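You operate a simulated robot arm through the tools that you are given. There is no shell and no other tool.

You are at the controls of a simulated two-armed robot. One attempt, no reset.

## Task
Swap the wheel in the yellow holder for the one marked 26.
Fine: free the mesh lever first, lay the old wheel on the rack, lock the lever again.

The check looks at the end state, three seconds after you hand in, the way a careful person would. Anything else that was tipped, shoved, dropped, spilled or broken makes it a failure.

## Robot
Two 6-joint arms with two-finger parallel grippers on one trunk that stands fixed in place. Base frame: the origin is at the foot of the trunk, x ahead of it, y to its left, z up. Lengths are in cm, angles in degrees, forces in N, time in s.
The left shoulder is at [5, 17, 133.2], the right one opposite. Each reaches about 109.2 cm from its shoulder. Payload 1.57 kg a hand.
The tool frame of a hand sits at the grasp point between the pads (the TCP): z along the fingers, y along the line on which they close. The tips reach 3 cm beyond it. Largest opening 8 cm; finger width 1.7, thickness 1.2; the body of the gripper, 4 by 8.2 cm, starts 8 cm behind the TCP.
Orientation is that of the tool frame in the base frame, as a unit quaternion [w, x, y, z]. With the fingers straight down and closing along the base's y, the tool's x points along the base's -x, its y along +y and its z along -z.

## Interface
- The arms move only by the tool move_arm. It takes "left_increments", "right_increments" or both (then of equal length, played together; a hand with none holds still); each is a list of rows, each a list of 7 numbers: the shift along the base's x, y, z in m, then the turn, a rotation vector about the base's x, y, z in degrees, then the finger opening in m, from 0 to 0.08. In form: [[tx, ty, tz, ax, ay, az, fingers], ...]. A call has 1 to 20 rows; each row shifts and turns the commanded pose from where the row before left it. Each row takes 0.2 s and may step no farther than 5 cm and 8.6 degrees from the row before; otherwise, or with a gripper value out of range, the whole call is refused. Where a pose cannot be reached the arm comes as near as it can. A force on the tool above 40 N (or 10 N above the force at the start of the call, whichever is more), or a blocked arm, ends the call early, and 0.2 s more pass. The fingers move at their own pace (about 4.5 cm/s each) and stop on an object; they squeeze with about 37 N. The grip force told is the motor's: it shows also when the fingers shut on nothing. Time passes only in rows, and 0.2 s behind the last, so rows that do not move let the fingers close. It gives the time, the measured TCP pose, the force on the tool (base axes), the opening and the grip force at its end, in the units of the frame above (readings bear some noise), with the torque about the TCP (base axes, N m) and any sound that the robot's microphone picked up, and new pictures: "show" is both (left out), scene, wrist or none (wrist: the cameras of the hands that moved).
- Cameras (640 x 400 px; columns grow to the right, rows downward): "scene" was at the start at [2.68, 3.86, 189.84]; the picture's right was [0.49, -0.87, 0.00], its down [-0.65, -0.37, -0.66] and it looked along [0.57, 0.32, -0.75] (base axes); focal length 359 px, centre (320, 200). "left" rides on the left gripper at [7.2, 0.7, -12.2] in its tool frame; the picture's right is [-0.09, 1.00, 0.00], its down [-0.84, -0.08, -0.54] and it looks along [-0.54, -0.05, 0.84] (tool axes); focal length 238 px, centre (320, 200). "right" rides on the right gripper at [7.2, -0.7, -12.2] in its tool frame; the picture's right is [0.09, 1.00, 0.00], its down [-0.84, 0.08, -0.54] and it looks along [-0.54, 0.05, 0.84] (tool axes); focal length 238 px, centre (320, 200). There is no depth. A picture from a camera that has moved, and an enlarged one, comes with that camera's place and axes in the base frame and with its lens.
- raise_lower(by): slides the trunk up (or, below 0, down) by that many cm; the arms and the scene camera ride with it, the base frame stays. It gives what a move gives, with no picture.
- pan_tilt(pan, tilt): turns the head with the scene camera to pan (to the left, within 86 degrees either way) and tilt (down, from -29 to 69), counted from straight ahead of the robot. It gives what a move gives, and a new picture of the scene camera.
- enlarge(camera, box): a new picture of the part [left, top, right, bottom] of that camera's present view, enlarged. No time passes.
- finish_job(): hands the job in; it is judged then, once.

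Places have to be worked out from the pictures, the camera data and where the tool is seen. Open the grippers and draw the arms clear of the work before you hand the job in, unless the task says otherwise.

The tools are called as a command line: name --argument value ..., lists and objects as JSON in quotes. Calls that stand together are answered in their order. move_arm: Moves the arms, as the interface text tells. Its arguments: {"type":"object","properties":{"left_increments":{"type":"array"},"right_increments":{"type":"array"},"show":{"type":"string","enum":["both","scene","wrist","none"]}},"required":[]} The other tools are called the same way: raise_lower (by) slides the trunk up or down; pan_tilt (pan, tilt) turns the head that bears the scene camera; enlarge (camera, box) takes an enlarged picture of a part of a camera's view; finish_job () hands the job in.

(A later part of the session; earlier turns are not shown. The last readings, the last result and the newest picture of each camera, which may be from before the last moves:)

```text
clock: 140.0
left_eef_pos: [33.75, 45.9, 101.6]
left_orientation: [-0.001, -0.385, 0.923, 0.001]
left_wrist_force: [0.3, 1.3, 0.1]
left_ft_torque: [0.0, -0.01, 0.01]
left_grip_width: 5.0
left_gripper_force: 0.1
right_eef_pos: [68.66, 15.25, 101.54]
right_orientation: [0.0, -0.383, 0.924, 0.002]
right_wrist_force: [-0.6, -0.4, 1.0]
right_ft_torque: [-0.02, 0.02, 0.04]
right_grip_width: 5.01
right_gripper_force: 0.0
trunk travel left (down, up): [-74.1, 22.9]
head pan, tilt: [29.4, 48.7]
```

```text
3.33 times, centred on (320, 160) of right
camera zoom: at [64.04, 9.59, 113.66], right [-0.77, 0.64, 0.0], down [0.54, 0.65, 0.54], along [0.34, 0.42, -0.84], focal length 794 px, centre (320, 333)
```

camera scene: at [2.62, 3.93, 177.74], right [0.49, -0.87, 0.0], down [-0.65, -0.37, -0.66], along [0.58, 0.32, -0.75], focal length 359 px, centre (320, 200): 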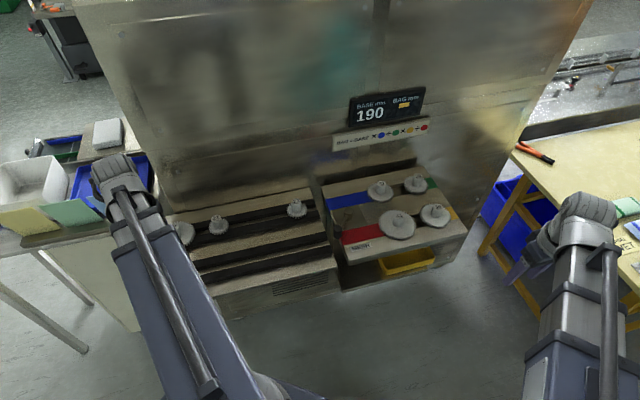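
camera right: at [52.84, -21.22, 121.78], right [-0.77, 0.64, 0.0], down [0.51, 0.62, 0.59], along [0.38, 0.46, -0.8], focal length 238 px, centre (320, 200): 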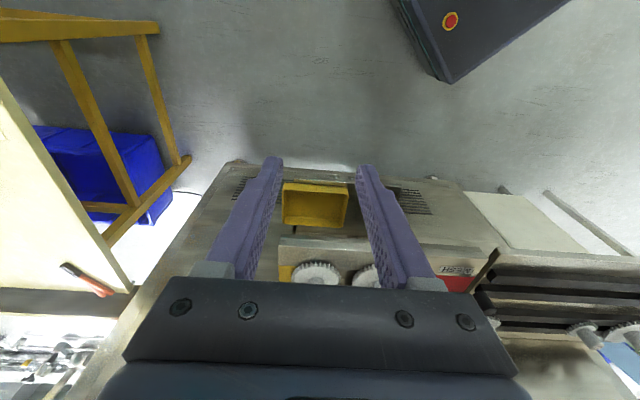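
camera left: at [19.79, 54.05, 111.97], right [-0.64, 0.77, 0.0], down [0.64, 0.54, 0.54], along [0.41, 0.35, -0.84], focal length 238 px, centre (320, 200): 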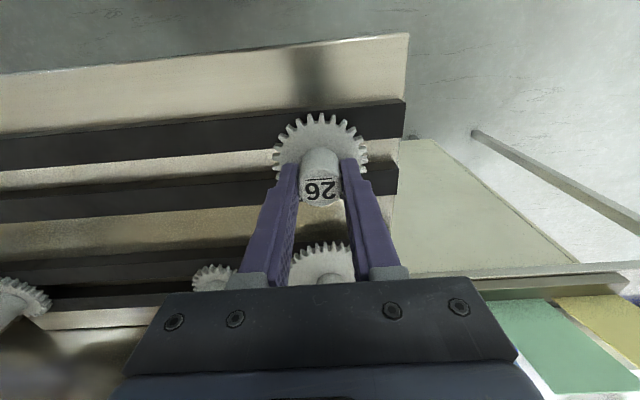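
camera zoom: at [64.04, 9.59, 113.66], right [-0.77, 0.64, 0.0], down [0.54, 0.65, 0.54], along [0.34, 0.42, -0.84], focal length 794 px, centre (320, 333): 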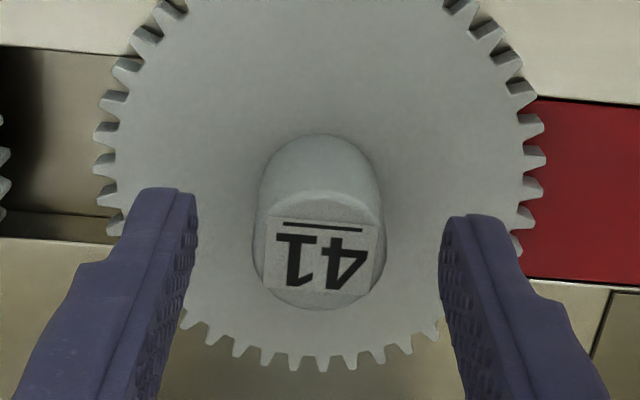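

41 is properly seated again. 34 alone is stuck, so I try it with the fingers turned 90° (closing toward/away from the wall), which levels the wheel the other way. I raise and go there.

raise_lower --by 8.4

move_arm --right_increments '[[0.0104, -0.0104, 0, 0, 0, -8.2, 0.05], [0.0104, -0.0104, 0, 0, 0, -8.2, 0.05], [0.0104, -0.0104, 0, 0, 0, -8.2, 0.05], [0.0104, -0.0104, 0, 0, 0, -8.2, 0.05], [0.0104, -0.0104, 0, 0, 0, -8.2, 0.05], [0.0104, -0.0104, 0, 0, 0, -8.2, 0.05], [0.0104, -0.0104, 0, 0, 0, -8.2, 0.05], [0.0104, -0.0104, 0, 0, 0, -8.2, 0.05], [0, 0, 0, 0, 0, -8.2, 0.05], [0, 0, 0, 0, 0, -8.2, 0.05], [0, 0, 0, 0, 0, -8.0, 0.05]]' --show "wrist"

```text
clock: 141.2
left_eef_pos: [33.82, 45.75, 109.97]
left_orientation: [0.0, -0.386, 0.923, 0.0]
left_wrist_force: [0.7, 0.5, -0.4]
left_ft_torque: [0.04, -0.01, 0.02]
left_grip_width: 4.99
left_gripper_force: 0.0
right_eef_pos: [68.68, 15.22, 109.88]
right_orientation: [0.0, -0.384, 0.923, 0.001]
right_wrist_force: [-0.4, 0.5, -0.4]
right_ft_torque: [0.0, -0.02, 0.01]
right_grip_width: 4.98
right_gripper_force: 0.0
trunk travel left (down, up): [-82.5, 14.5]
head pan, tilt: [29.4, 48.7]
```

```text
clock: 143.6
left_eef_pos: [33.87, 45.89, 110.01]
left_orientation: [-0.001, -0.385, 0.923, 0.0]
left_wrist_force: [-1.2, 0.7, -0.2]
left_ft_torque: [-0.01, -0.03, 0.01]
left_grip_width: 5.02
left_gripper_force: 0.1
right_eef_pos: [76.84, 6.96, 110.04]
right_orientation: [0.002, 0.384, 0.923, 0.002]
right_wrist_force: [-0.1, 0.7, -0.2]
right_ft_torque: [0.01, 0.05, -0.03]
right_grip_width: 5.0
right_gripper_force: 0.1
trunk travel left (down, up): [-82.5, 14.5]
head pan, tilt: [29.4, 48.7]
camera right: at [71.31, 11.43, 122.06], right [0.64, 0.77, 0.0], down [0.64, -0.54, 0.54], along [0.42, -0.35, -0.84], focal length 238 px, centre (320, 200)
```

right: 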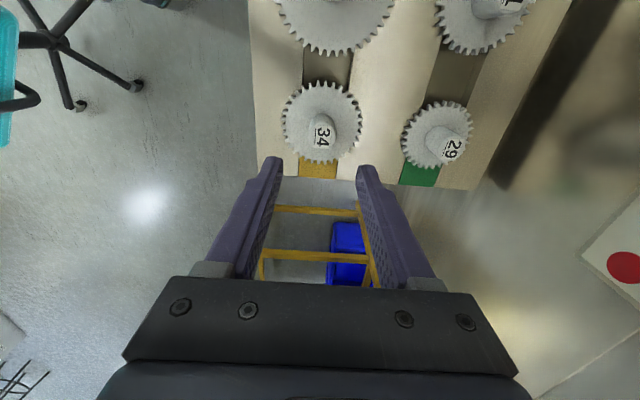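

The hand turned fine. I zoom on 34 from this new side.

enlarge --camera "right" --box '[260, 60, 380, 180]'

```text
3.33 times, centred on (320, 120) of right
camera zoom: at [71.31, 11.43, 122.06], right [0.64, 0.77, 0.0], down [0.64, -0.54, 0.54], along [0.42, -0.35, -0.84], focal length 794 px, centre (320, 467)
```

zoom: 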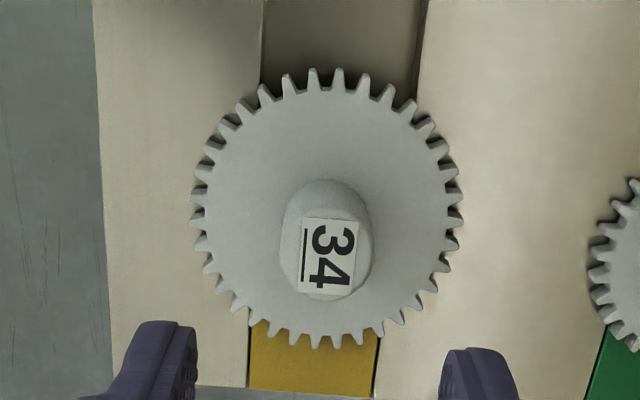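

Nearly centred. Small shift, lower 10.3 cm, close and pull 0.2 cm.

move_arm --right_increments '[[0.0008, 0.0008, 0, 0, 0, 0, 0.05], [0, 0, 0, 0, 0, 0, 0.05]]' --show "none"

raise_lower --by -9.8

raise_lower --by -0.5

move_arm --right_increments '[[0, 0, 0, 0, 0, 0, 0.03], [0, 0, 0, 0, 0, 0, 0.0], [0, 0, 0, 0, 0, 0, 0.0], [0, 0, 0, 0, 0, 0, 0.0]]' --show "none"

raise_lower --by 0.2

```text
clock: 144.2
left_eef_pos: [33.85, 45.86, 109.97]
left_orientation: [-0.001, -0.385, 0.923, 0.0]
left_wrist_force: [-0.6, 0.9, 0.2]
left_ft_torque: [0.04, 0.06, -0.01]
left_grip_width: 5.0
left_gripper_force: 0.1
right_eef_pos: [76.93, 6.95, 109.89]
right_orientation: [0.001, 0.384, 0.924, 0.001]
right_wrist_force: [1.2, 0.0, -0.3]
right_ft_torque: [-0.01, -0.03, 0.01]
right_grip_width: 4.99
right_gripper_force: 0.1
trunk travel left (down, up): [-82.5, 14.5]
head pan, tilt: [29.4, 48.7]
```

```text
clock: 145.5
left_eef_pos: [33.85, 45.75, 100.16]
left_orientation: [-0.001, -0.385, 0.923, 0.001]
left_wrist_force: [0.4, -1.1, 0.3]
left_ft_torque: [-0.01, -0.01, 0.02]
left_grip_width: 5.0
left_gripper_force: 0.0
right_eef_pos: [77.07, 7.09, 100.24]
right_orientation: [0.001, 0.382, 0.924, 0.001]
right_wrist_force: [0.0, 0.3, 0.0]
right_ft_torque: [0.0, -0.02, -0.03]
right_grip_width: 5.0
right_gripper_force: 0.0
trunk travel left (down, up): [-72.7, 24.3]
head pan, tilt: [29.4, 48.7]
```

```text
clock: 146.1
left_eef_pos: [33.76, 45.87, 99.64]
left_orientation: [-0.001, -0.385, 0.923, 0.0]
left_wrist_force: [-0.6, -0.2, 0.0]
left_ft_torque: [0.0, 0.0, -0.02]
left_grip_width: 4.98
left_gripper_force: 0.0
right_eef_pos: [76.96, 6.9, 99.66]
right_orientation: [0.001, 0.382, 0.924, 0.001]
right_wrist_force: [-0.6, -0.9, -0.3]
right_ft_torque: [0.0, 0.04, -0.01]
right_grip_width: 4.98
right_gripper_force: 0.2
trunk travel left (down, up): [-72.2, 24.8]
head pan, tilt: [29.4, 48.7]
```

```text
clock: 147.1
left_eef_pos: [33.8, 45.86, 99.71]
left_orientation: [-0.001, -0.385, 0.923, 0.0]
left_wrist_force: [0.2, 0.5, -0.2]
left_ft_torque: [0.0, 0.0, 0.01]
left_grip_width: 4.97
left_gripper_force: 0.2
right_eef_pos: [77.05, 7.16, 99.81]
right_orientation: [0.002, 0.382, 0.924, 0.002]
right_wrist_force: [6.4, 4.8, 3.4]
right_ft_torque: [0.12, -0.25, 0.03]
right_grip_width: 2.67
right_gripper_force: 36.1
trunk travel left (down, up): [-72.2, 24.8]
head pan, tilt: [29.4, 48.7]
```

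```text
clock: 147.6
left_eef_pos: [33.95, 45.99, 99.81]
left_orientation: [-0.002, -0.385, 0.923, 0.001]
left_wrist_force: [-0.3, -0.3, 0.7]
left_ft_torque: [0.03, 0.0, -0.02]
left_grip_width: 4.99
left_gripper_force: 0.0
right_eef_pos: [77.0, 7.11, 99.73]
right_orientation: [0.0, 0.382, 0.924, 0.001]
right_wrist_force: [1.7, 4.1, -19.9]
right_ft_torque: [0.3, -0.15, -0.01]
right_grip_width: 2.63
right_gripper_force: 37.1
trunk travel left (down, up): [-72.4, 24.6]
head pan, tilt: [29.4, 48.7]
```

Still locked when gripped the other way. To learn which lever position (if any) releases 34, I keep the right hand pulling on it and bring the left hand to the lever at this height, sliding in from the front so the knob passes between the fingers.

move_arm --left_increments '[[0.02, -0.029, 0, 0, 0, -6, 0.06], [0.02, -0.029, 0, 0, 0, -6, 0.06], [0.02, -0.029, 0, 0, 0, -6, 0.06], [0.02, -0.029, 0, 0, 0, -6, 0.06], [0.02, -0.029, 0, 0, 0, -6, 0.06], [0.017, -0.028, 0, 0, 0, -6, 0.06]]' --right_increments '[[0, 0, 0, 0, 0, 0, 0.0], [0, 0, 0, 0, 0, 0, 0.0], [0, 0, 0, 0, 0, 0, 0.0], [0, 0, 0, 0, 0, 0, 0.0], [0, 0, 0, 0, 0, 0, 0.0], [0, 0, 0, 0, 0, 0, 0.0]]' --show "wrist"

```text
clock: 149.0
left_eef_pos: [45.73, 28.87, 99.8]
left_orientation: [0.0, -0.08, 0.997, 0.001]
left_wrist_force: [-0.6, 0.2, -0.3]
left_ft_torque: [-0.03, 0.04, -0.02]
left_grip_width: 6.0
left_gripper_force: 0.0
left hand out of reach, approached as far as the arm can: row 1
right_eef_pos: [77.1, 7.13, 99.84]
right_orientation: [0.001, 0.382, 0.924, 0.0]
right_wrist_force: [2.2, 5.1, -6.9]
right_ft_torque: [0.26, -0.15, 0.05]
right_grip_width: 2.66
right_gripper_force: 36.6
trunk travel left (down, up): [-72.4, 24.6]
head pan, tilt: [29.4, 48.7]
camera right: at [71.47, 11.57, 111.91], right [0.64, 0.77, 0.0], down [0.65, -0.54, 0.54], along [0.42, -0.34, -0.84], focal length 238 px, centre (320, 200)
camera left: at [38.41, 28.35, 112.17], right [-0.07, 1.0, 0.0], down [0.84, 0.06, 0.54], along [0.54, 0.04, -0.84], focal length 238 px, centre (320, 200)
```

right: 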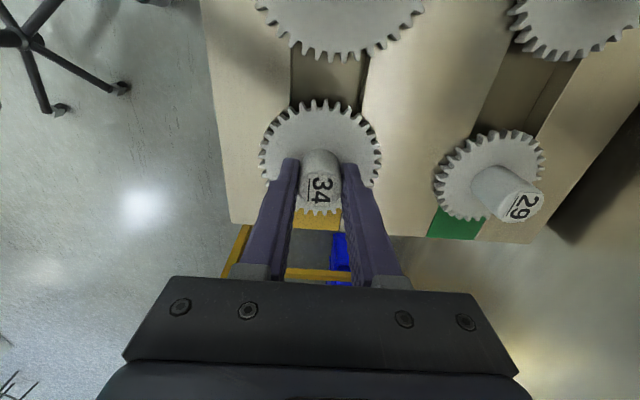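
left: 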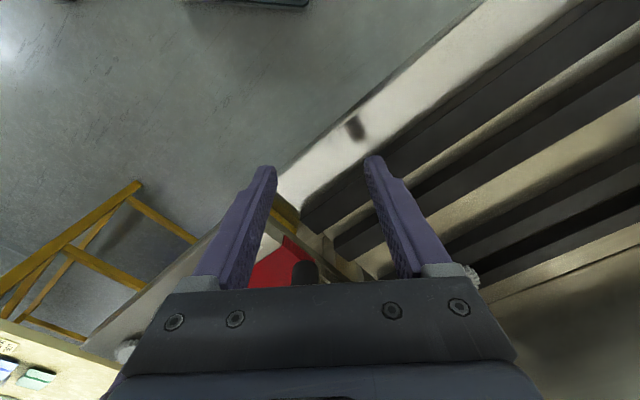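

The knob is straight ahead between the fingers. I slide in 10 cm.

move_arm --left_increments '[[0.0255, -0.001, 0, 0, 0, 0, 0.06], [0.0255, -0.001, 0, 0, 0, 0, 0.06], [0.0255, -0.001, 0, 0, 0, 0, 0.06], [0.0255, -0.002, 0, 0, 0, 0, 0.05]]' --right_increments '[[0, 0, 0, 0, 0, 0, 0.0], [0, 0, 0, 0, 0, 0, 0.0], [0, 0, 0, 0, 0, 0, 0.0], [0, 0, 0, 0, 0, 0, 0.0]]' --show "none"

enlarge --camera "left" --box '[160, 60, 480, 300]'

```text
clock: 150.0
left_eef_pos: [56.05, 28.23, 99.72]
left_orientation: [-0.001, -0.082, 0.997, 0.001]
left_wrist_force: [-0.1, 0.6, 0.4]
left_ft_torque: [-0.02, -0.02, 0.01]
left_grip_width: 5.0
left_gripper_force: 0.0
right_eef_pos: [77.09, 7.12, 99.79]
right_orientation: [0.002, 0.383, 0.924, 0.002]
right_wrist_force: [6.0, 6.3, -0.8]
right_ft_torque: [0.32, -0.28, 0.04]
right_grip_width: 2.65
right_gripper_force: 37.1
trunk travel left (down, up): [-72.4, 24.6]
head pan, tilt: [29.4, 48.7]
```

```text
1.67 times, centred on (320, 180) of left
camera zoom: at [48.74, 27.74, 112.17], right [-0.07, 1.0, 0.0], down [0.84, 0.06, 0.54], along [0.54, 0.04, -0.84], focal length 397 px, centre (320, 233)
```

zoom: 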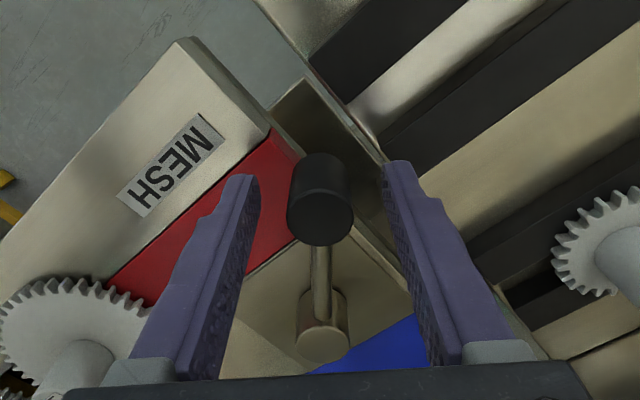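

Knob is straddled. I re-tension the right hand by 0.15 cm and sweep the lever toward locked, watching the pull.

raise_lower --by 0.2

move_arm --left_increments '[[0, 0, 0, 0, 0, 0, 0.032], [0.0013, -0.00834, 0, 0, 0, 6, 0.032], [0.0022, -0.00819, 0, 0, 0, 6, 0.032], [0.003, -0.00792, 0, 0, 0, 6, 0.032], [0.0038, -0.00755, 0, 0, 0, 6, 0.032], [0.0046, -0.0071, 0, 0, 0, 6, 0.032], [0.0053, -0.0066, 0, 0, 0, 6, 0.032]]' --right_increments '[[0, 0, 0, 0, 0, 0, 0.0], [0, 0, 0, 0, 0, 0, 0.0], [0, 0, 0, 0, 0, 0, 0.0], [0, 0, 0, 0, 0, 0, 0.0], [0, 0, 0, 0, 0, 0, 0.0], [0, 0, 0, 0, 0, 0, 0.0], [0, 0, 0, 0, 0, 0, 0.0]]' --show "none"

raise_lower --by 0.1

move_arm --left_increments '[[0.00596, -0.00603, 0, 0, 0, 6, 0.032], [0.00656, -0.00535, 0, 0, 0, 6, 0.032], [0, 0, 0, 0, 0, 0, 0.032]]' --right_increments '[[0, 0, 0, 0, 0, 0, 0.0], [0, 0, 0, 0, 0, 0, 0.0], [0, 0, 0, 0, 0, 0, 0.0]]' --show "wrist"

```text
clock: 150.5
left_eef_pos: [56.09, 28.28, 99.85]
left_orientation: [-0.003, -0.081, 0.997, 0.001]
left_wrist_force: [-0.2, 0.7, -0.8]
left_ft_torque: [0.04, -0.01, 0.01]
left_grip_width: 5.02
left_gripper_force: 0.1
right_eef_pos: [77.04, 7.12, 99.95]
right_orientation: [0.0, 0.382, 0.924, -0.001]
right_wrist_force: [0.4, 6.7, -24.5]
right_ft_torque: [0.4, -0.14, 0.03]
right_grip_width: 2.65
right_gripper_force: 37.1
trunk travel left (down, up): [-72.6, 24.4]
head pan, tilt: [29.4, 48.7]
```

```text
clock: 152.1
left_eef_pos: [58.0, 23.75, 100.0]
left_orientation: [-0.001, -0.386, 0.923, 0.0]
left_wrist_force: [-0.5, -0.7, 0.4]
left_ft_torque: [-0.01, -0.02, -0.04]
left_grip_width: 3.3
left_gripper_force: 0.9
right_eef_pos: [77.16, 7.04, 99.96]
right_orientation: [0.001, 0.382, 0.924, 0.0]
right_wrist_force: [2.9, 4.3, -7.3]
right_ft_torque: [0.23, -0.13, 0.0]
right_grip_width: 2.64
right_gripper_force: 37.0
trunk travel left (down, up): [-72.6, 24.4]
head pan, tilt: [29.4, 48.7]
```

```text
clock: 152.6
left_eef_pos: [58.05, 23.7, 100.04]
left_orientation: [-0.001, -0.385, 0.923, 0.0]
left_wrist_force: [-0.9, 0.1, -0.4]
left_ft_torque: [0.02, -0.02, 0.02]
left_grip_width: 3.23
left_gripper_force: 0.1
right_eef_pos: [77.02, 6.99, 100.06]
right_orientation: [0.0, 0.382, 0.924, 0.001]
right_wrist_force: [1.6, 5.3, -15.6]
right_ft_torque: [0.29, -0.11, 0.06]
right_grip_width: 2.66
right_gripper_force: 36.3
trunk travel left (down, up): [-72.7, 24.3]
head pan, tilt: [29.4, 48.7]
```

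```text
clock: 153.4
left_eef_pos: [59.26, 22.57, 100.11]
left_orientation: [-0.001, -0.48, 0.877, 0.0]
left_wrist_force: [-0.2, 0.7, 0.5]
left_ft_torque: [0.0, 0.03, 0.02]
left_grip_width: 3.25
left_gripper_force: 0.6
right_eef_pos: [77.0, 7.02, 100.04]
right_orientation: [0.001, 0.382, 0.924, 0.001]
right_wrist_force: [3.0, 4.3, -11.2]
right_ft_torque: [0.21, -0.17, 0.02]
right_grip_width: 2.67
right_gripper_force: 36.7
trunk travel left (down, up): [-72.7, 24.3]
head pan, tilt: [29.4, 48.7]
camera right: at [71.5, 11.55, 112.18], right [0.64, 0.77, 0.0], down [0.65, -0.54, 0.54], along [0.42, -0.35, -0.84], focal length 238 px, centre (320, 200)
camera left: at [54.82, 16.94, 112.44], right [-0.79, 0.61, 0.0], down [0.52, 0.66, 0.54], along [0.33, 0.43, -0.84], focal length 238 px, centre (320, 200)
```

right: 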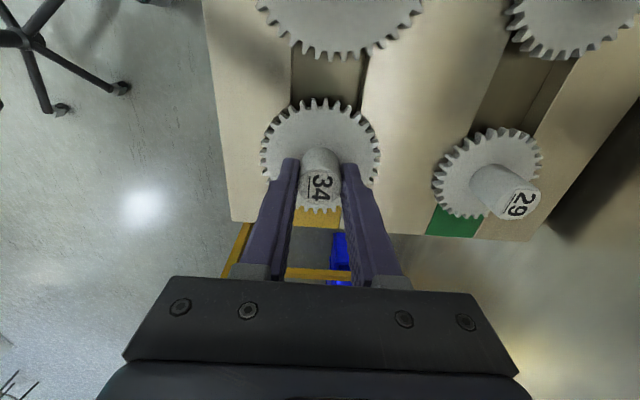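
left: 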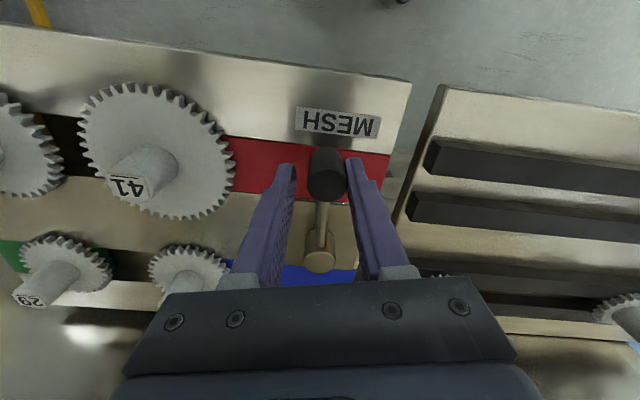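

Slides are still open at this angle; the wheel still holds. I continue toward the locked side, two steps at a time.

move_arm --left_increments '[[0.00708, -0.00462, 0, 0, 0, 6, 0.032], [0.00754, -0.0039, 0, 0, 0, 6, 0.032], [0, 0, 0, 0, 0, 0, 0.032], [0, 0, 0, 0, 0, 0, 0.032]]' --right_increments '[[0, 0, 0, 0, 0, 0, 0.0], [0, 0, 0, 0, 0, 0, 0.0], [0, 0, 0, 0, 0, 0, 0.0], [0, 0, 0, 0, 0, 0, 0.0]]' --show "wrist"

```text
clock: 154.4
left_eef_pos: [60.9, 21.67, 100.22]
left_orientation: [-0.002, -0.569, 0.822, 0.001]
left_wrist_force: [-1.4, -0.4, 0.4]
left_ft_torque: [0.03, 0.01, -0.02]
left_grip_width: 3.19
left_gripper_force: 0.2
right_eef_pos: [77.08, 6.97, 100.09]
right_orientation: [0.0, 0.381, 0.925, 0.001]
right_wrist_force: [4.7, 5.2, -6.2]
right_ft_torque: [0.28, -0.25, 0.03]
right_grip_width: 2.68
right_gripper_force: 36.4
trunk travel left (down, up): [-72.7, 24.3]
head pan, tilt: [29.4, 48.7]
camera right: at [71.49, 11.55, 112.2], right [0.64, 0.77, 0.0], down [0.65, -0.54, 0.54], along [0.42, -0.35, -0.84], focal length 238 px, centre (320, 200)
camera left: at [57.53, 15.25, 112.45], right [-0.9, 0.44, 0.0], down [0.37, 0.76, 0.54], along [0.23, 0.49, -0.84], focal length 238 px, centre (320, 200)
```

right: 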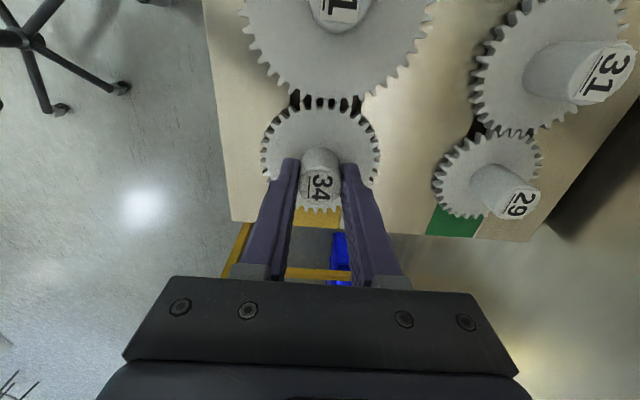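
left: 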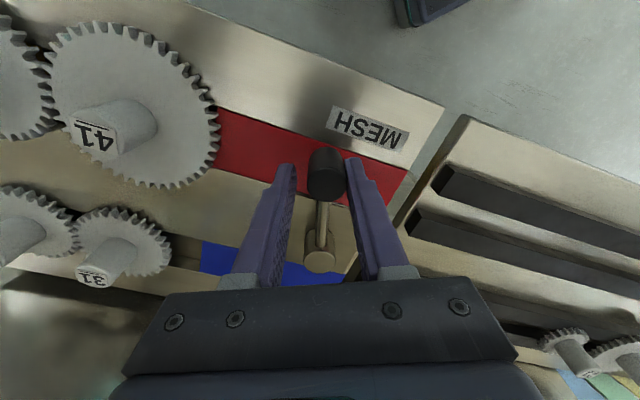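

The slides closed into mesh again at this angle. I re-tension 34 here to compare.

raise_lower --by 0.2

enlarge --camera "right" --box '[220, 60, 420, 220]'

```text
clock: 154.9
left_eef_pos: [60.97, 21.75, 100.33]
left_orientation: [-0.002, -0.568, 0.823, 0.0]
left_wrist_force: [-0.2, 0.1, -0.2]
left_ft_torque: [0.04, 0.0, -0.01]
left_grip_width: 3.18
left_gripper_force: 0.1
right_eef_pos: [77.05, 7.03, 100.25]
right_orientation: [0.0, 0.382, 0.924, 0.0]
right_wrist_force: [0.6, 4.5, -26.3]
right_ft_torque: [0.31, -0.1, 0.0]
right_grip_width: 2.67
right_gripper_force: 36.9
trunk travel left (down, up): [-72.9, 24.1]
head pan, tilt: [29.4, 48.7]
```

```text
2.50 times, centred on (320, 140) of right
camera zoom: at [71.54, 11.55, 112.29], right [0.64, 0.77, 0.0], down [0.65, -0.54, 0.54], along [0.42, -0.35, -0.84], focal length 596 px, centre (320, 350)
```

zoom: 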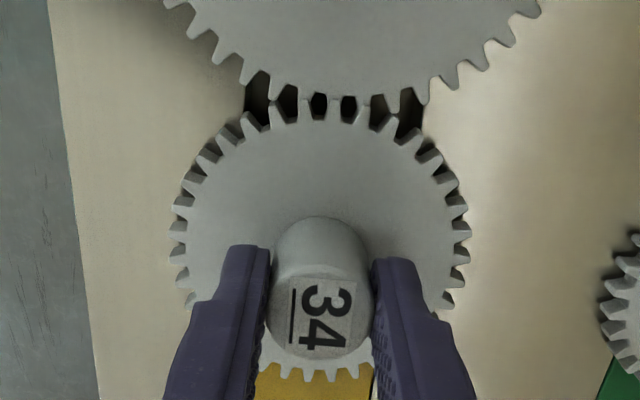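

Locked here too, as expected in mesh. Now I re-open the lever fully while the right hand keeps pulling, to see if the opening event releases 34.

move_arm --left_increments '[[-0.0075, 0.0037, 0, 0, 0, -6, 0.032], [-0.0071, 0.0044, 0, 0, 0, -6, 0.032], [-0.0066, 0.0052, 0, 0, 0, -6, 0.032], [-0.006, 0.0058, 0, 0, 0, -6, 0.032], [-0.0054, 0.0065, 0, 0, 0, -6, 0.032]]' --right_increments '[[0, 0, 0, 0, 0, 0, 0.0], [0, 0, 0, 0, 0, 0, 0.0], [0, 0, 0, 0, 0, 0, 0.0], [0, 0, 0, 0, 0, 0, 0.0], [0, 0, 0, 0, 0, 0, 0.0]]' --show "none"

move_arm --left_increments '[[-0.0046, 0.0069, 0, 0, 0, -6, 0.032], [-0.0039, 0.0074, 0, 0, 0, -6, 0.032], [-0.0031, 0.0078, 0, 0, 0, -6, 0.032], [-0.0023, 0.0081, 0, 0, 0, -6, 0.032], [-0.0014, 0.0082, 0, 0, 0, -6, 0.032], [0, 0, 0, 0, 0, 0, 0.05]]' --right_increments '[[0, 0, 0, 0, 0, 0, 0.0], [0, 0, 0, 0, 0, 0, 0.0], [0, 0, 0, 0, 0, 0, 0.0], [0, 0, 0, 0, 0, 0, 0.0], [0, 0, 0, 0, 0, 0, 0.0], [0, 0, 0, 0, 0, 0, 0.0]]' --show "none"

raise_lower --by 0.2

```text
clock: 156.2
left_eef_pos: [57.2, 24.17, 100.3]
left_orientation: [-0.001, -0.335, 0.942, 0.001]
left_wrist_force: [1.4, 0.2, 0.1]
left_ft_torque: [-0.03, -0.1, 0.05]
left_grip_width: 3.26
left_gripper_force: 0.4
right_eef_pos: [76.98, 6.91, 100.41]
right_orientation: [0.001, 0.383, 0.924, 0.0]
right_wrist_force: [-0.3, 1.0, -1.7]
right_ft_torque: [0.01, -0.03, 0.02]
right_grip_width: 2.67
right_gripper_force: 36.6
trunk travel left (down, up): [-72.9, 24.1]
head pan, tilt: [29.4, 48.7]
```

```text
clock: 157.6
left_eef_pos: [55.87, 28.16, 100.28]
left_orientation: [-0.001, -0.08, 0.997, 0.001]
left_wrist_force: [0.2, -0.5, -0.5]
left_ft_torque: [0.01, 0.04, -0.02]
left_grip_width: 5.01
left_gripper_force: 0.0
right_eef_pos: [76.81, 6.94, 100.28]
right_orientation: [0.001, 0.382, 0.924, 0.001]
right_wrist_force: [0.5, -0.8, -1.5]
right_ft_torque: [-0.01, 0.0, 0.0]
right_grip_width: 2.67
right_gripper_force: 36.8
trunk travel left (down, up): [-72.9, 24.1]
head pan, tilt: [29.4, 48.7]
```

```text
clock: 158.1
left_eef_pos: [55.9, 28.11, 100.55]
left_orientation: [-0.001, -0.081, 0.997, 0.0]
left_wrist_force: [0.6, 0.4, 0.2]
left_ft_torque: [0.01, 0.01, 0.02]
left_grip_width: 5.01
left_gripper_force: 0.1
right_eef_pos: [76.98, 7.03, 100.5]
right_orientation: [0.001, 0.383, 0.924, 0.0]
right_wrist_force: [1.5, 0.1, -0.9]
right_ft_torque: [0.01, 0.0, 0.0]
right_grip_width: 2.65
right_gripper_force: 37.5
trunk travel left (down, up): [-73.1, 23.9]
head pan, tilt: [29.4, 48.7]
```

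Released! With the lever re-opened under pull the force fell to the wheel's own weight (~1 N). I raise 2.5 cm and look.

raise_lower --by 2.5

enlarge --camera "right" --box '[220, 60, 420, 220]'

enlarge --camera "left" --box '[0, 0, 640, 400]'

```text
clock: 158.8
left_eef_pos: [55.84, 28.08, 103.07]
left_orientation: [-0.001, -0.081, 0.997, 0.001]
left_wrist_force: [-0.7, -0.2, 0.3]
left_ft_torque: [0.0, -0.01, -0.01]
left_grip_width: 4.97
left_gripper_force: 0.1
right_eef_pos: [77.03, 6.98, 103.0]
right_orientation: [0.002, 0.382, 0.924, 0.0]
right_wrist_force: [1.2, 0.6, -0.7]
right_ft_torque: [0.0, 0.02, 0.04]
right_grip_width: 2.68
right_gripper_force: 36.9
trunk travel left (down, up): [-75.6, 21.4]
head pan, tilt: [29.4, 48.7]
```

```text
2.50 times, centred on (320, 140) of right
camera zoom: at [71.41, 11.51, 115.15], right [0.64, 0.77, 0.0], down [0.65, -0.54, 0.54], along [0.42, -0.35, -0.84], focal length 596 px, centre (320, 350)
```

zoom: 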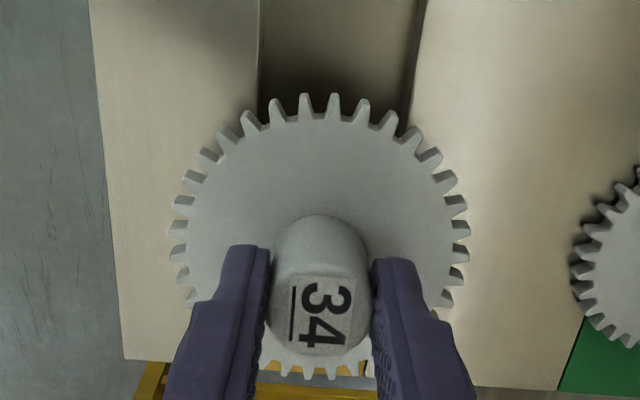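

```text
1.00 times, centred on (320, 200) of left (not enlarged: the box is as wide or as high as the picture)
camera zoom: at [48.6, 27.58, 115.39], right [-0.07, 1.0, 0.0], down [0.84, 0.06, 0.54], along [0.54, 0.04, -0.84], focal length 238 px, centre (320, 200)
```

zoom: 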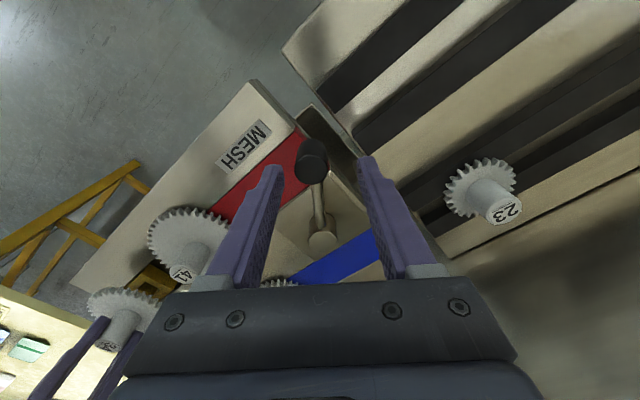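

Wheel 34 is in the right hand. I raise 7 cm, take the left hand over to the far end of the rack (out of the way of the right boom), keeping the grip.

raise_lower --by 7

move_arm --left_increments '[[-0.0305, 0.0306, 0, 0, 0, 3.6, 0.05], [-0.0305, 0.0306, 0, 0, 0, 3.6, 0.05], [-0.0305, 0.0306, 0, 0, 0, 3.6, 0.05], [-0.0305, 0.0306, 0, 0, 0, 3.6, 0.05], [-0.0305, 0.0306, 0, 0, 0, 3.6, 0.05], [-0.0305, 0.0306, 0, 0, 0, 3.6, 0.05], [-0.0305, 0.0306, 0, 0, 0, 3.6, 0.05], [-0.0305, 0.0306, 0, 0, 0, 3.6, 0.05], [-0.0305, 0.0306, 0, 0, 0, 3.6, 0.05], [-0.0305, 0.0306, 0, 0, 0, 3.6, 0.05]]' --right_increments '[[0, 0, 0, 0, 0, 0, 0.0], [0, 0, 0, 0, 0, 0, 0.0], [0, 0, 0, 0, 0, 0, 0.0], [0, 0, 0, 0, 0, 0, 0.0], [0, 0, 0, 0, 0, 0, 0.0], [0, 0, 0, 0, 0, 0, 0.0], [0, 0, 0, 0, 0, 0, 0.0], [0, 0, 0, 0, 0, 0, 0.0], [0, 0, 0, 0, 0, 0, 0.0], [0, 0, 0, 0, 0, 0, 0.0]]' --show "both"

```text
clock: 159.9
left_eef_pos: [55.84, 28.21, 110.07]
left_orientation: [0.0, -0.081, 0.997, 0.001]
left_wrist_force: [-0.5, 0.1, -0.7]
left_ft_torque: [0.01, -0.06, -0.02]
left_grip_width: 4.99
left_gripper_force: 0.0
right_eef_pos: [77.06, 7.04, 109.96]
right_orientation: [0.001, 0.382, 0.924, 0.0]
right_wrist_force: [0.0, -0.6, -1.1]
right_ft_torque: [0.01, 0.01, 0.06]
right_grip_width: 2.66
right_gripper_force: 37.1
trunk travel left (down, up): [-82.6, 14.4]
head pan, tilt: [29.4, 48.7]
```

```text
clock: 162.1
left_eef_pos: [25.39, 58.67, 110.1]
left_orientation: [-0.001, -0.385, 0.923, 0.001]
left_wrist_force: [-0.4, 0.1, 0.6]
left_ft_torque: [-0.02, -0.04, 0.0]
left_grip_width: 5.0
left_gripper_force: 0.2
right_eef_pos: [76.91, 6.99, 109.96]
right_orientation: [0.002, 0.382, 0.924, 0.001]
right_wrist_force: [0.4, 0.4, -1.0]
right_ft_torque: [0.0, 0.0, 0.03]
right_grip_width: 2.63
right_gripper_force: 37.2
trunk travel left (down, up): [-82.6, 14.4]
head pan, tilt: [29.4, 48.7]
camera scene: at [2.63, 3.92, 177.67], right [0.49, -0.87, 0.0], down [-0.65, -0.37, -0.66], along [0.58, 0.32, -0.75], focal length 359 px, centre (320, 200)
camera right: at [71.35, 11.53, 122.18], right [0.64, 0.77, 0.0], down [0.65, -0.54, 0.54], along [0.42, -0.35, -0.84], focal length 238 px, centre (320, 200)
camera left: at [19.74, 54.02, 122.39], right [-0.64, 0.77, 0.0], down [0.64, 0.54, 0.54], along [0.41, 0.35, -0.84], focal length 238 px, centre (320, 200)
```

scene: 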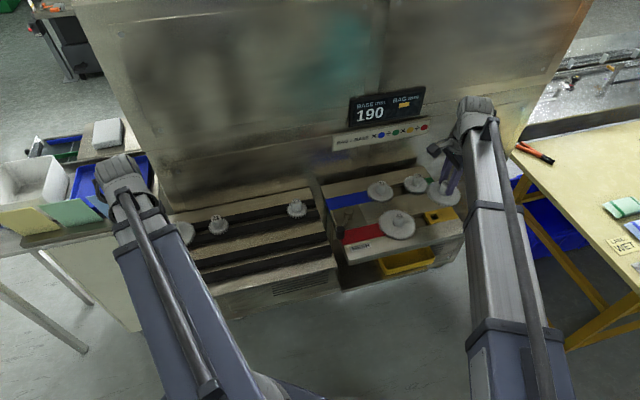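
right: 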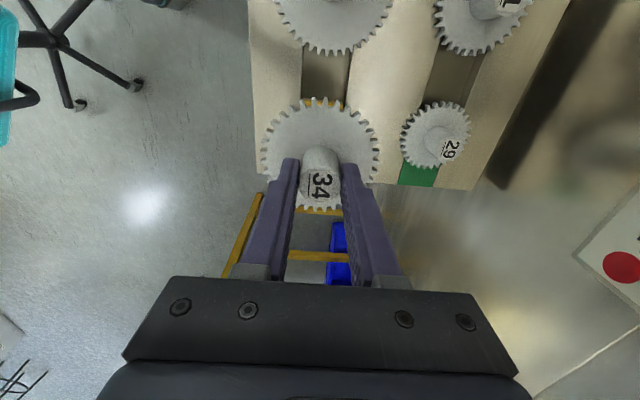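
left: 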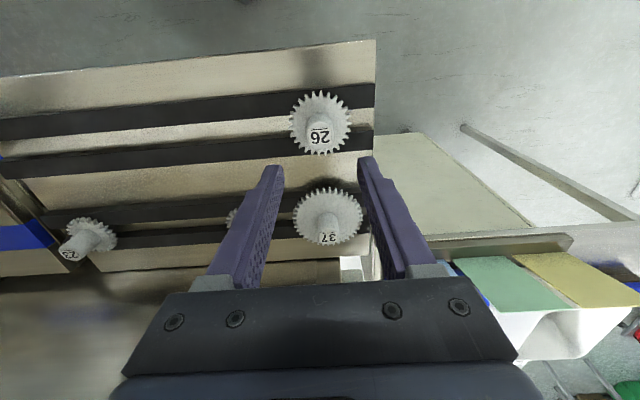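

The yellow holder is now bare; I zoom on it to see the peg.

enlarge --camera "scene" --box '[400, 190, 470, 240]'

enlarge --camera "scene" --box '[320, 160, 470, 270]'

```text
8.00 times, centred on (435, 215) of scene
camera zoom: at [2.63, 3.92, 177.67], right [0.49, -0.87, 0.0], down [-0.65, -0.37, -0.66], along [0.58, 0.32, -0.75], focal length 2871 px, centre (-600, 80)
```

zoom: 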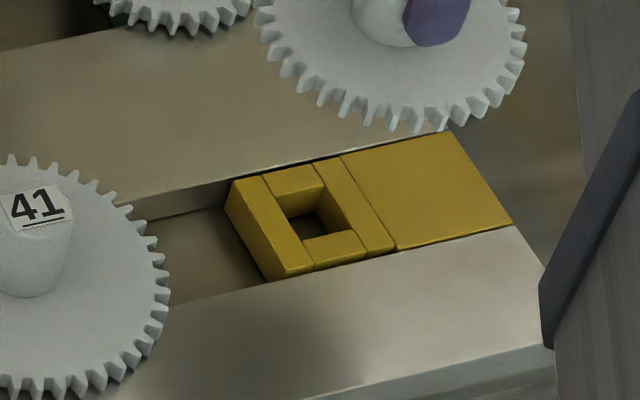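

```text
3.64 times, centred on (395, 215) of scene
camera zoom: at [2.63, 3.92, 177.67], right [0.49, -0.87, 0.0], down [-0.65, -0.37, -0.66], along [0.58, 0.32, -0.75], focal length 1305 px, centre (47, 146)
```

zoom: 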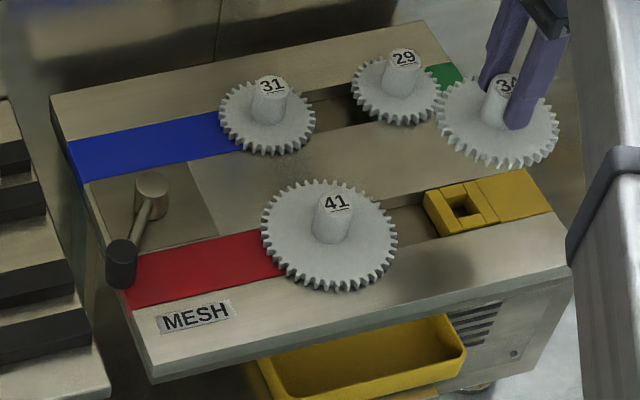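

The holder is a square socket (so the wheel carries a square shank), which tells me the wheels must keep their orientation in 90° steps. I now swing the right hand with wheel 34 over the free middle of the front rails, turning it by 90° on the way.

move_arm --right_increments '[[-0.0299, 0.0299, 0, 0, 0, 8.18, 0.0], [-0.0299, 0.0299, 0, 0, 0, 8.18, 0.0], [-0.0299, 0.0299, 0, 0, 0, 8.18, 0.0], [-0.0299, 0.0299, 0, 0, 0, 8.18, 0.0], [-0.0299, 0.0299, 0, 0, 0, 8.18, 0.0], [-0.0299, 0.0299, 0, 0, 0, 8.18, 0.0], [-0.0299, 0.0299, 0, 0, 0, 8.18, 0.0], [-0.0299, 0.0299, 0, 0, 0, 8.18, 0.0], [-0.0299, 0.0299, 0, 0, 0, 8.18, 0.0], [-0.0299, 0.0299, 0, 0, 0, 8.18, 0.0], [-0.0299, 0.0299, 0, 0, 0, 8.2, 0.0]]' --show "both"

```text
clock: 164.5
left_eef_pos: [25.45, 58.85, 109.98]
left_orientation: [-0.001, -0.385, 0.923, 0.0]
left_wrist_force: [-0.9, -0.1, 0.6]
left_ft_torque: [-0.03, -0.02, -0.03]
left_grip_width: 5.02
left_gripper_force: 0.1
right_eef_pos: [44.04, 39.98, 110.02]
right_orientation: [0.001, -0.384, 0.923, 0.002]
right_wrist_force: [-0.2, 0.0, -1.4]
right_ft_torque: [0.0, 0.0, 0.0]
right_grip_width: 2.67
right_gripper_force: 37.2
trunk travel left (down, up): [-82.6, 14.4]
head pan, tilt: [29.4, 48.7]
camera scene: at [2.61, 3.94, 177.67], right [0.49, -0.87, 0.0], down [-0.65, -0.37, -0.66], along [0.58, 0.32, -0.75], focal length 359 px, centre (320, 200)
camera right: at [39.52, 34.32, 122.16], right [-0.77, 0.64, 0.0], down [0.54, 0.65, 0.54], along [0.34, 0.42, -0.84], focal length 238 px, centre (320, 200)
```

scene: 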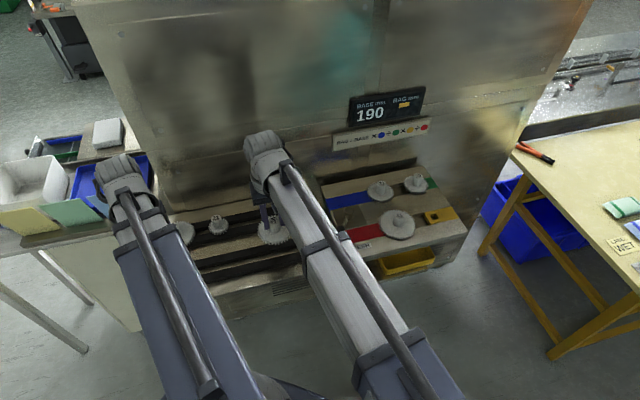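
right: 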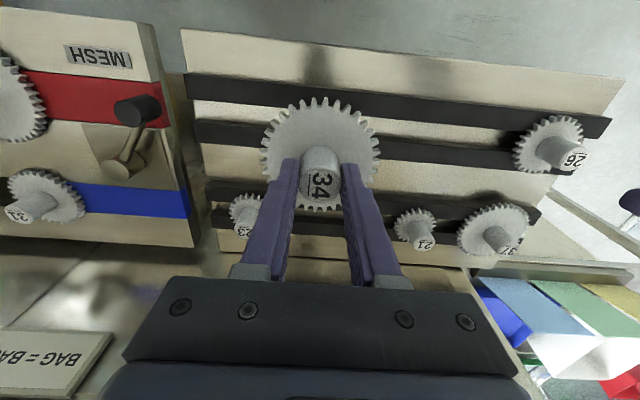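

I zoom to see how the rails lie under wheel 34 and how 26 sits on them.

enlarge --camera "right" --box '[180, 60, 460, 230]'

enlarge --camera "scene" --box '[150, 190, 350, 310]'

```text
2.29 times, centred on (320, 145) of right
camera zoom: at [39.52, 34.32, 122.16], right [-0.77, 0.64, 0.0], down [0.54, 0.65, 0.54], along [0.34, 0.42, -0.84], focal length 545 px, centre (320, 326)
```

zoom: 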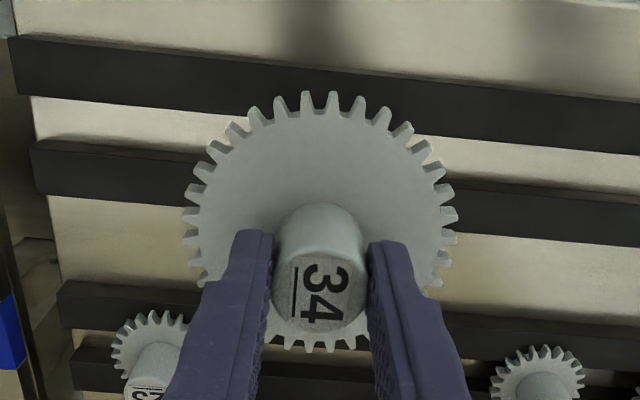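

```text
3.20 times, centred on (250, 250) of scene
camera zoom: at [2.61, 3.94, 177.67], right [0.49, -0.87, 0.0], down [-0.65, -0.37, -0.66], along [0.58, 0.32, -0.75], focal length 1148 px, centre (544, 40)
```

zoom: 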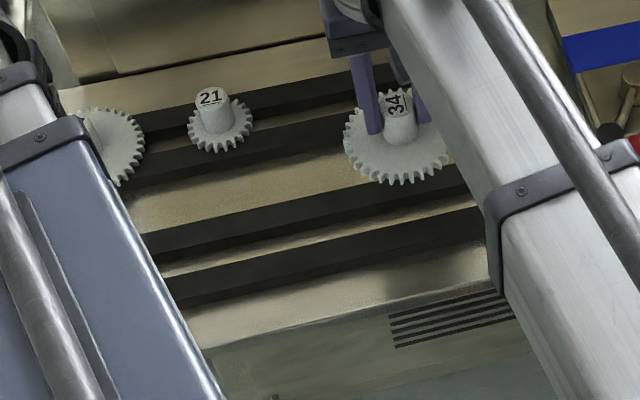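

Rails' gap centre is at b≈7.5 and the wheel's axis at ≈7.7; I shift 1.5 mm toward the front, then lower 9 cm.

move_arm --right_increments '[[-0.0011, -0.0011, 0, 0, 0, 0, 0.0], [0, 0, 0, 0, 0, 0, 0.0]]' --show "none"

raise_lower --by -8.5

enlarge --camera "right" --box '[180, 60, 460, 230]'

```text
clock: 165.1
left_eef_pos: [25.5, 58.53, 110.01]
left_orientation: [0.0, -0.385, 0.923, 0.0]
left_wrist_force: [0.5, 0.4, 0.6]
left_ft_torque: [0.04, -0.01, 0.03]
left_grip_width: 4.99
left_gripper_force: 0.2
right_eef_pos: [44.02, 39.85, 110.03]
right_orientation: [0.0, -0.384, 0.923, 0.002]
right_wrist_force: [0.0, 0.2, -0.7]
right_ft_torque: [-0.01, 0.03, 0.01]
right_grip_width: 2.64
right_gripper_force: 37.1
trunk travel left (down, up): [-82.6, 14.4]
head pan, tilt: [29.4, 48.7]
```

```text
clock: 166.3
left_eef_pos: [25.42, 58.62, 101.6]
left_orientation: [0.0, -0.384, 0.923, 0.0]
left_wrist_force: [-0.1, 0.6, 0.3]
left_ft_torque: [0.0, 0.01, 0.0]
left_grip_width: 5.02
left_gripper_force: 0.0
right_eef_pos: [43.97, 39.77, 101.58]
right_orientation: [0.0, -0.383, 0.924, 0.002]
right_wrist_force: [-0.3, 0.1, -0.6]
right_ft_torque: [-0.02, -0.03, 0.0]
right_grip_width: 2.64
right_gripper_force: 37.4
trunk travel left (down, up): [-74.1, 22.9]
head pan, tilt: [29.4, 48.7]
```

```text
2.29 times, centred on (320, 145) of right
camera zoom: at [39.43, 34.13, 113.67], right [-0.77, 0.64, 0.0], down [0.54, 0.65, 0.54], along [0.34, 0.42, -0.84], focal length 545 px, centre (320, 326)
```

zoom: 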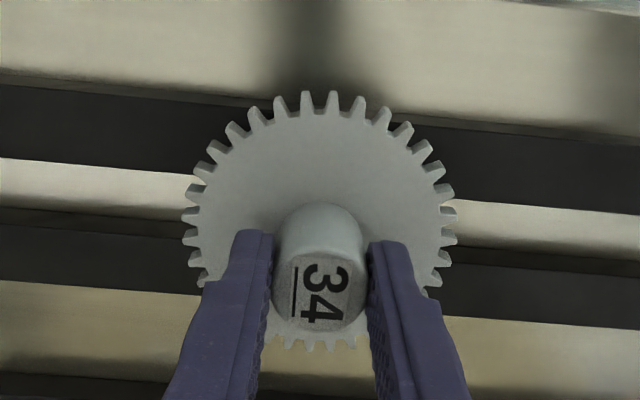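

Looking good, the gap lies under the hub. I lower 1 cm more, then in small steps until the rails take the weight.

raise_lower --by -1.0

raise_lower --by -0.2

```text
clock: 166.8
left_eef_pos: [25.36, 58.72, 100.51]
left_orientation: [-0.001, -0.385, 0.923, 0.0]
left_wrist_force: [-0.5, -0.4, -1.1]
left_ft_torque: [-0.05, 0.01, 0.0]
left_grip_width: 5.01
left_gripper_force: 0.1
right_eef_pos: [44.02, 39.84, 100.52]
right_orientation: [0.0, -0.384, 0.923, 0.002]
right_wrist_force: [0.5, 0.1, -0.2]
right_ft_torque: [0.0, 0.05, -0.02]
right_grip_width: 2.68
right_gripper_force: 36.7
trunk travel left (down, up): [-73.1, 23.9]
head pan, tilt: [29.4, 48.7]
```

```text
clock: 167.4
left_eef_pos: [25.36, 58.61, 100.3]
left_orientation: [-0.002, -0.385, 0.923, 0.0]
left_wrist_force: [-0.3, -0.4, -0.4]
left_ft_torque: [0.0, -0.01, 0.0]
left_grip_width: 5.02
left_gripper_force: 0.0
right_eef_pos: [44.08, 39.89, 100.38]
right_orientation: [0.0, -0.383, 0.924, 0.001]
right_wrist_force: [0.2, 0.5, -0.5]
right_ft_torque: [-0.01, 0.01, 0.03]
right_grip_width: 2.66
right_gripper_force: 37.3
trunk travel left (down, up): [-72.9, 24.1]
head pan, tilt: [29.4, 48.7]
```

No contact yet. Two more small steps.

raise_lower --by -0.15

raise_lower --by -0.1

```text
clock: 167.9
left_eef_pos: [25.3, 58.59, 100.21]
left_orientation: [-0.002, -0.385, 0.923, 0.0]
left_wrist_force: [0.9, -0.7, 0.7]
left_ft_torque: [-0.02, 0.02, 0.01]
left_grip_width: 5.01
left_gripper_force: 0.2
right_eef_pos: [43.96, 39.85, 100.24]
right_orientation: [0.001, -0.384, 0.923, 0.002]
right_wrist_force: [-1.1, -0.3, 2.1]
right_ft_torque: [0.03, -0.08, 0.04]
right_grip_width: 2.67
right_gripper_force: 36.7
trunk travel left (down, up): [-72.7, 24.3]
head pan, tilt: [29.4, 48.7]
```

```text
clock: 168.4
left_eef_pos: [25.4, 58.57, 100.18]
left_orientation: [0.0, -0.386, 0.923, 0.002]
left_wrist_force: [0.1, 0.4, -0.7]
left_ft_torque: [-0.03, -0.04, 0.0]
left_grip_width: 5.03
left_gripper_force: 0.1
right_eef_pos: [44.0, 39.84, 100.22]
right_orientation: [0.002, -0.383, 0.924, 0.002]
right_wrist_force: [2.1, 3.8, 23.4]
right_ft_torque: [-0.24, -0.3, 0.01]
right_grip_width: 2.68
right_gripper_force: 37.0
trunk travel left (down, up): [-72.6, 24.4]
head pan, tilt: [29.4, 48.7]
```

Contact: the wheel sits on the rails (23 N). I open the fingers and check how it lies.

move_arm --right_increments '[[0, 0, 0, 0, 0, 0, 0.028], [0, 0, 0, 0, 0, 0, 0.035], [0, 0, 0, 0, 0, 0, 0.05], [0, 0, 0, 0, 0, 0, 0.05]]' --show "none"

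raise_lower --by 3

enlarge --camera "right" --box '[180, 60, 460, 230]'

enlarge --camera "scene" --box '[200, 180, 330, 280]'

```text
clock: 169.4
left_eef_pos: [25.47, 58.57, 100.07]
left_orientation: [-0.001, -0.385, 0.923, 0.001]
left_wrist_force: [0.0, 0.6, 0.6]
left_ft_torque: [0.02, 0.01, 0.0]
left_grip_width: 5.0
left_gripper_force: 0.1
right_eef_pos: [43.87, 39.73, 100.14]
right_orientation: [0.001, -0.384, 0.923, 0.002]
right_wrist_force: [-0.4, -0.1, 0.8]
right_ft_torque: [-0.01, 0.01, -0.01]
right_grip_width: 4.98
right_gripper_force: 0.1
trunk travel left (down, up): [-72.6, 24.4]
head pan, tilt: [29.4, 48.7]
```

```text
clock: 170.1
left_eef_pos: [25.36, 58.58, 103.19]
left_orientation: [-0.001, -0.385, 0.923, 0.0]
left_wrist_force: [0.3, -0.3, -0.8]
left_ft_torque: [0.0, -0.04, 0.01]
left_grip_width: 4.99
left_gripper_force: 0.0
right_eef_pos: [44.01, 39.7, 103.01]
right_orientation: [-0.001, -0.384, 0.923, 0.002]
right_wrist_force: [-0.6, -0.6, 0.0]
right_ft_torque: [-0.01, -0.03, 0.0]
right_grip_width: 4.97
right_gripper_force: 0.1
trunk travel left (down, up): [-75.6, 21.4]
head pan, tilt: [29.4, 48.7]
```

```text
2.29 times, centred on (320, 145) of right
camera zoom: at [39.43, 34.15, 115.21], right [-0.77, 0.64, 0.0], down [0.54, 0.65, 0.54], along [0.34, 0.42, -0.84], focal length 545 px, centre (320, 326)
```

zoom: 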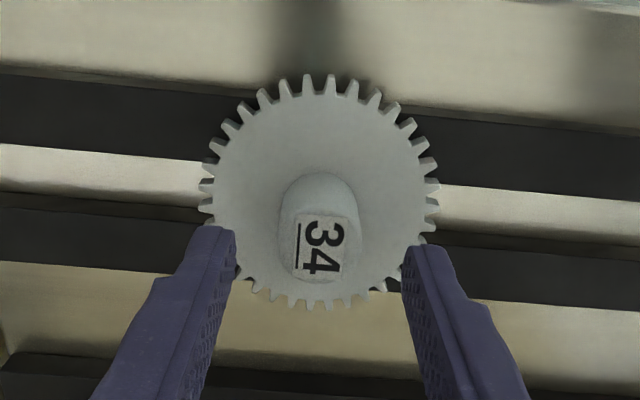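

```text
4.00 times, centred on (265, 230) of scene
camera zoom: at [2.68, 3.89, 170.72], right [0.49, -0.87, 0.0], down [-0.65, -0.37, -0.66], along [0.57, 0.32, -0.75], focal length 1436 px, centre (540, 80)
```

zoom: 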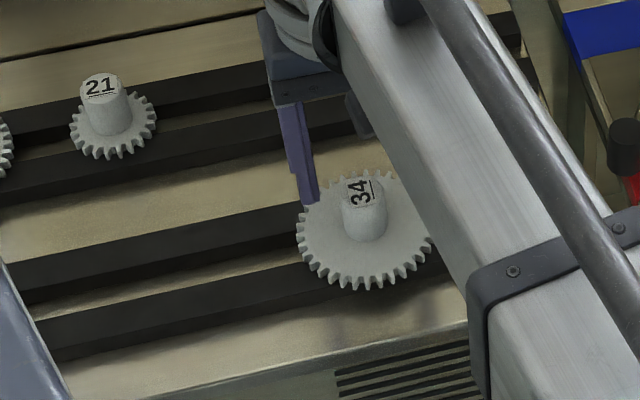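

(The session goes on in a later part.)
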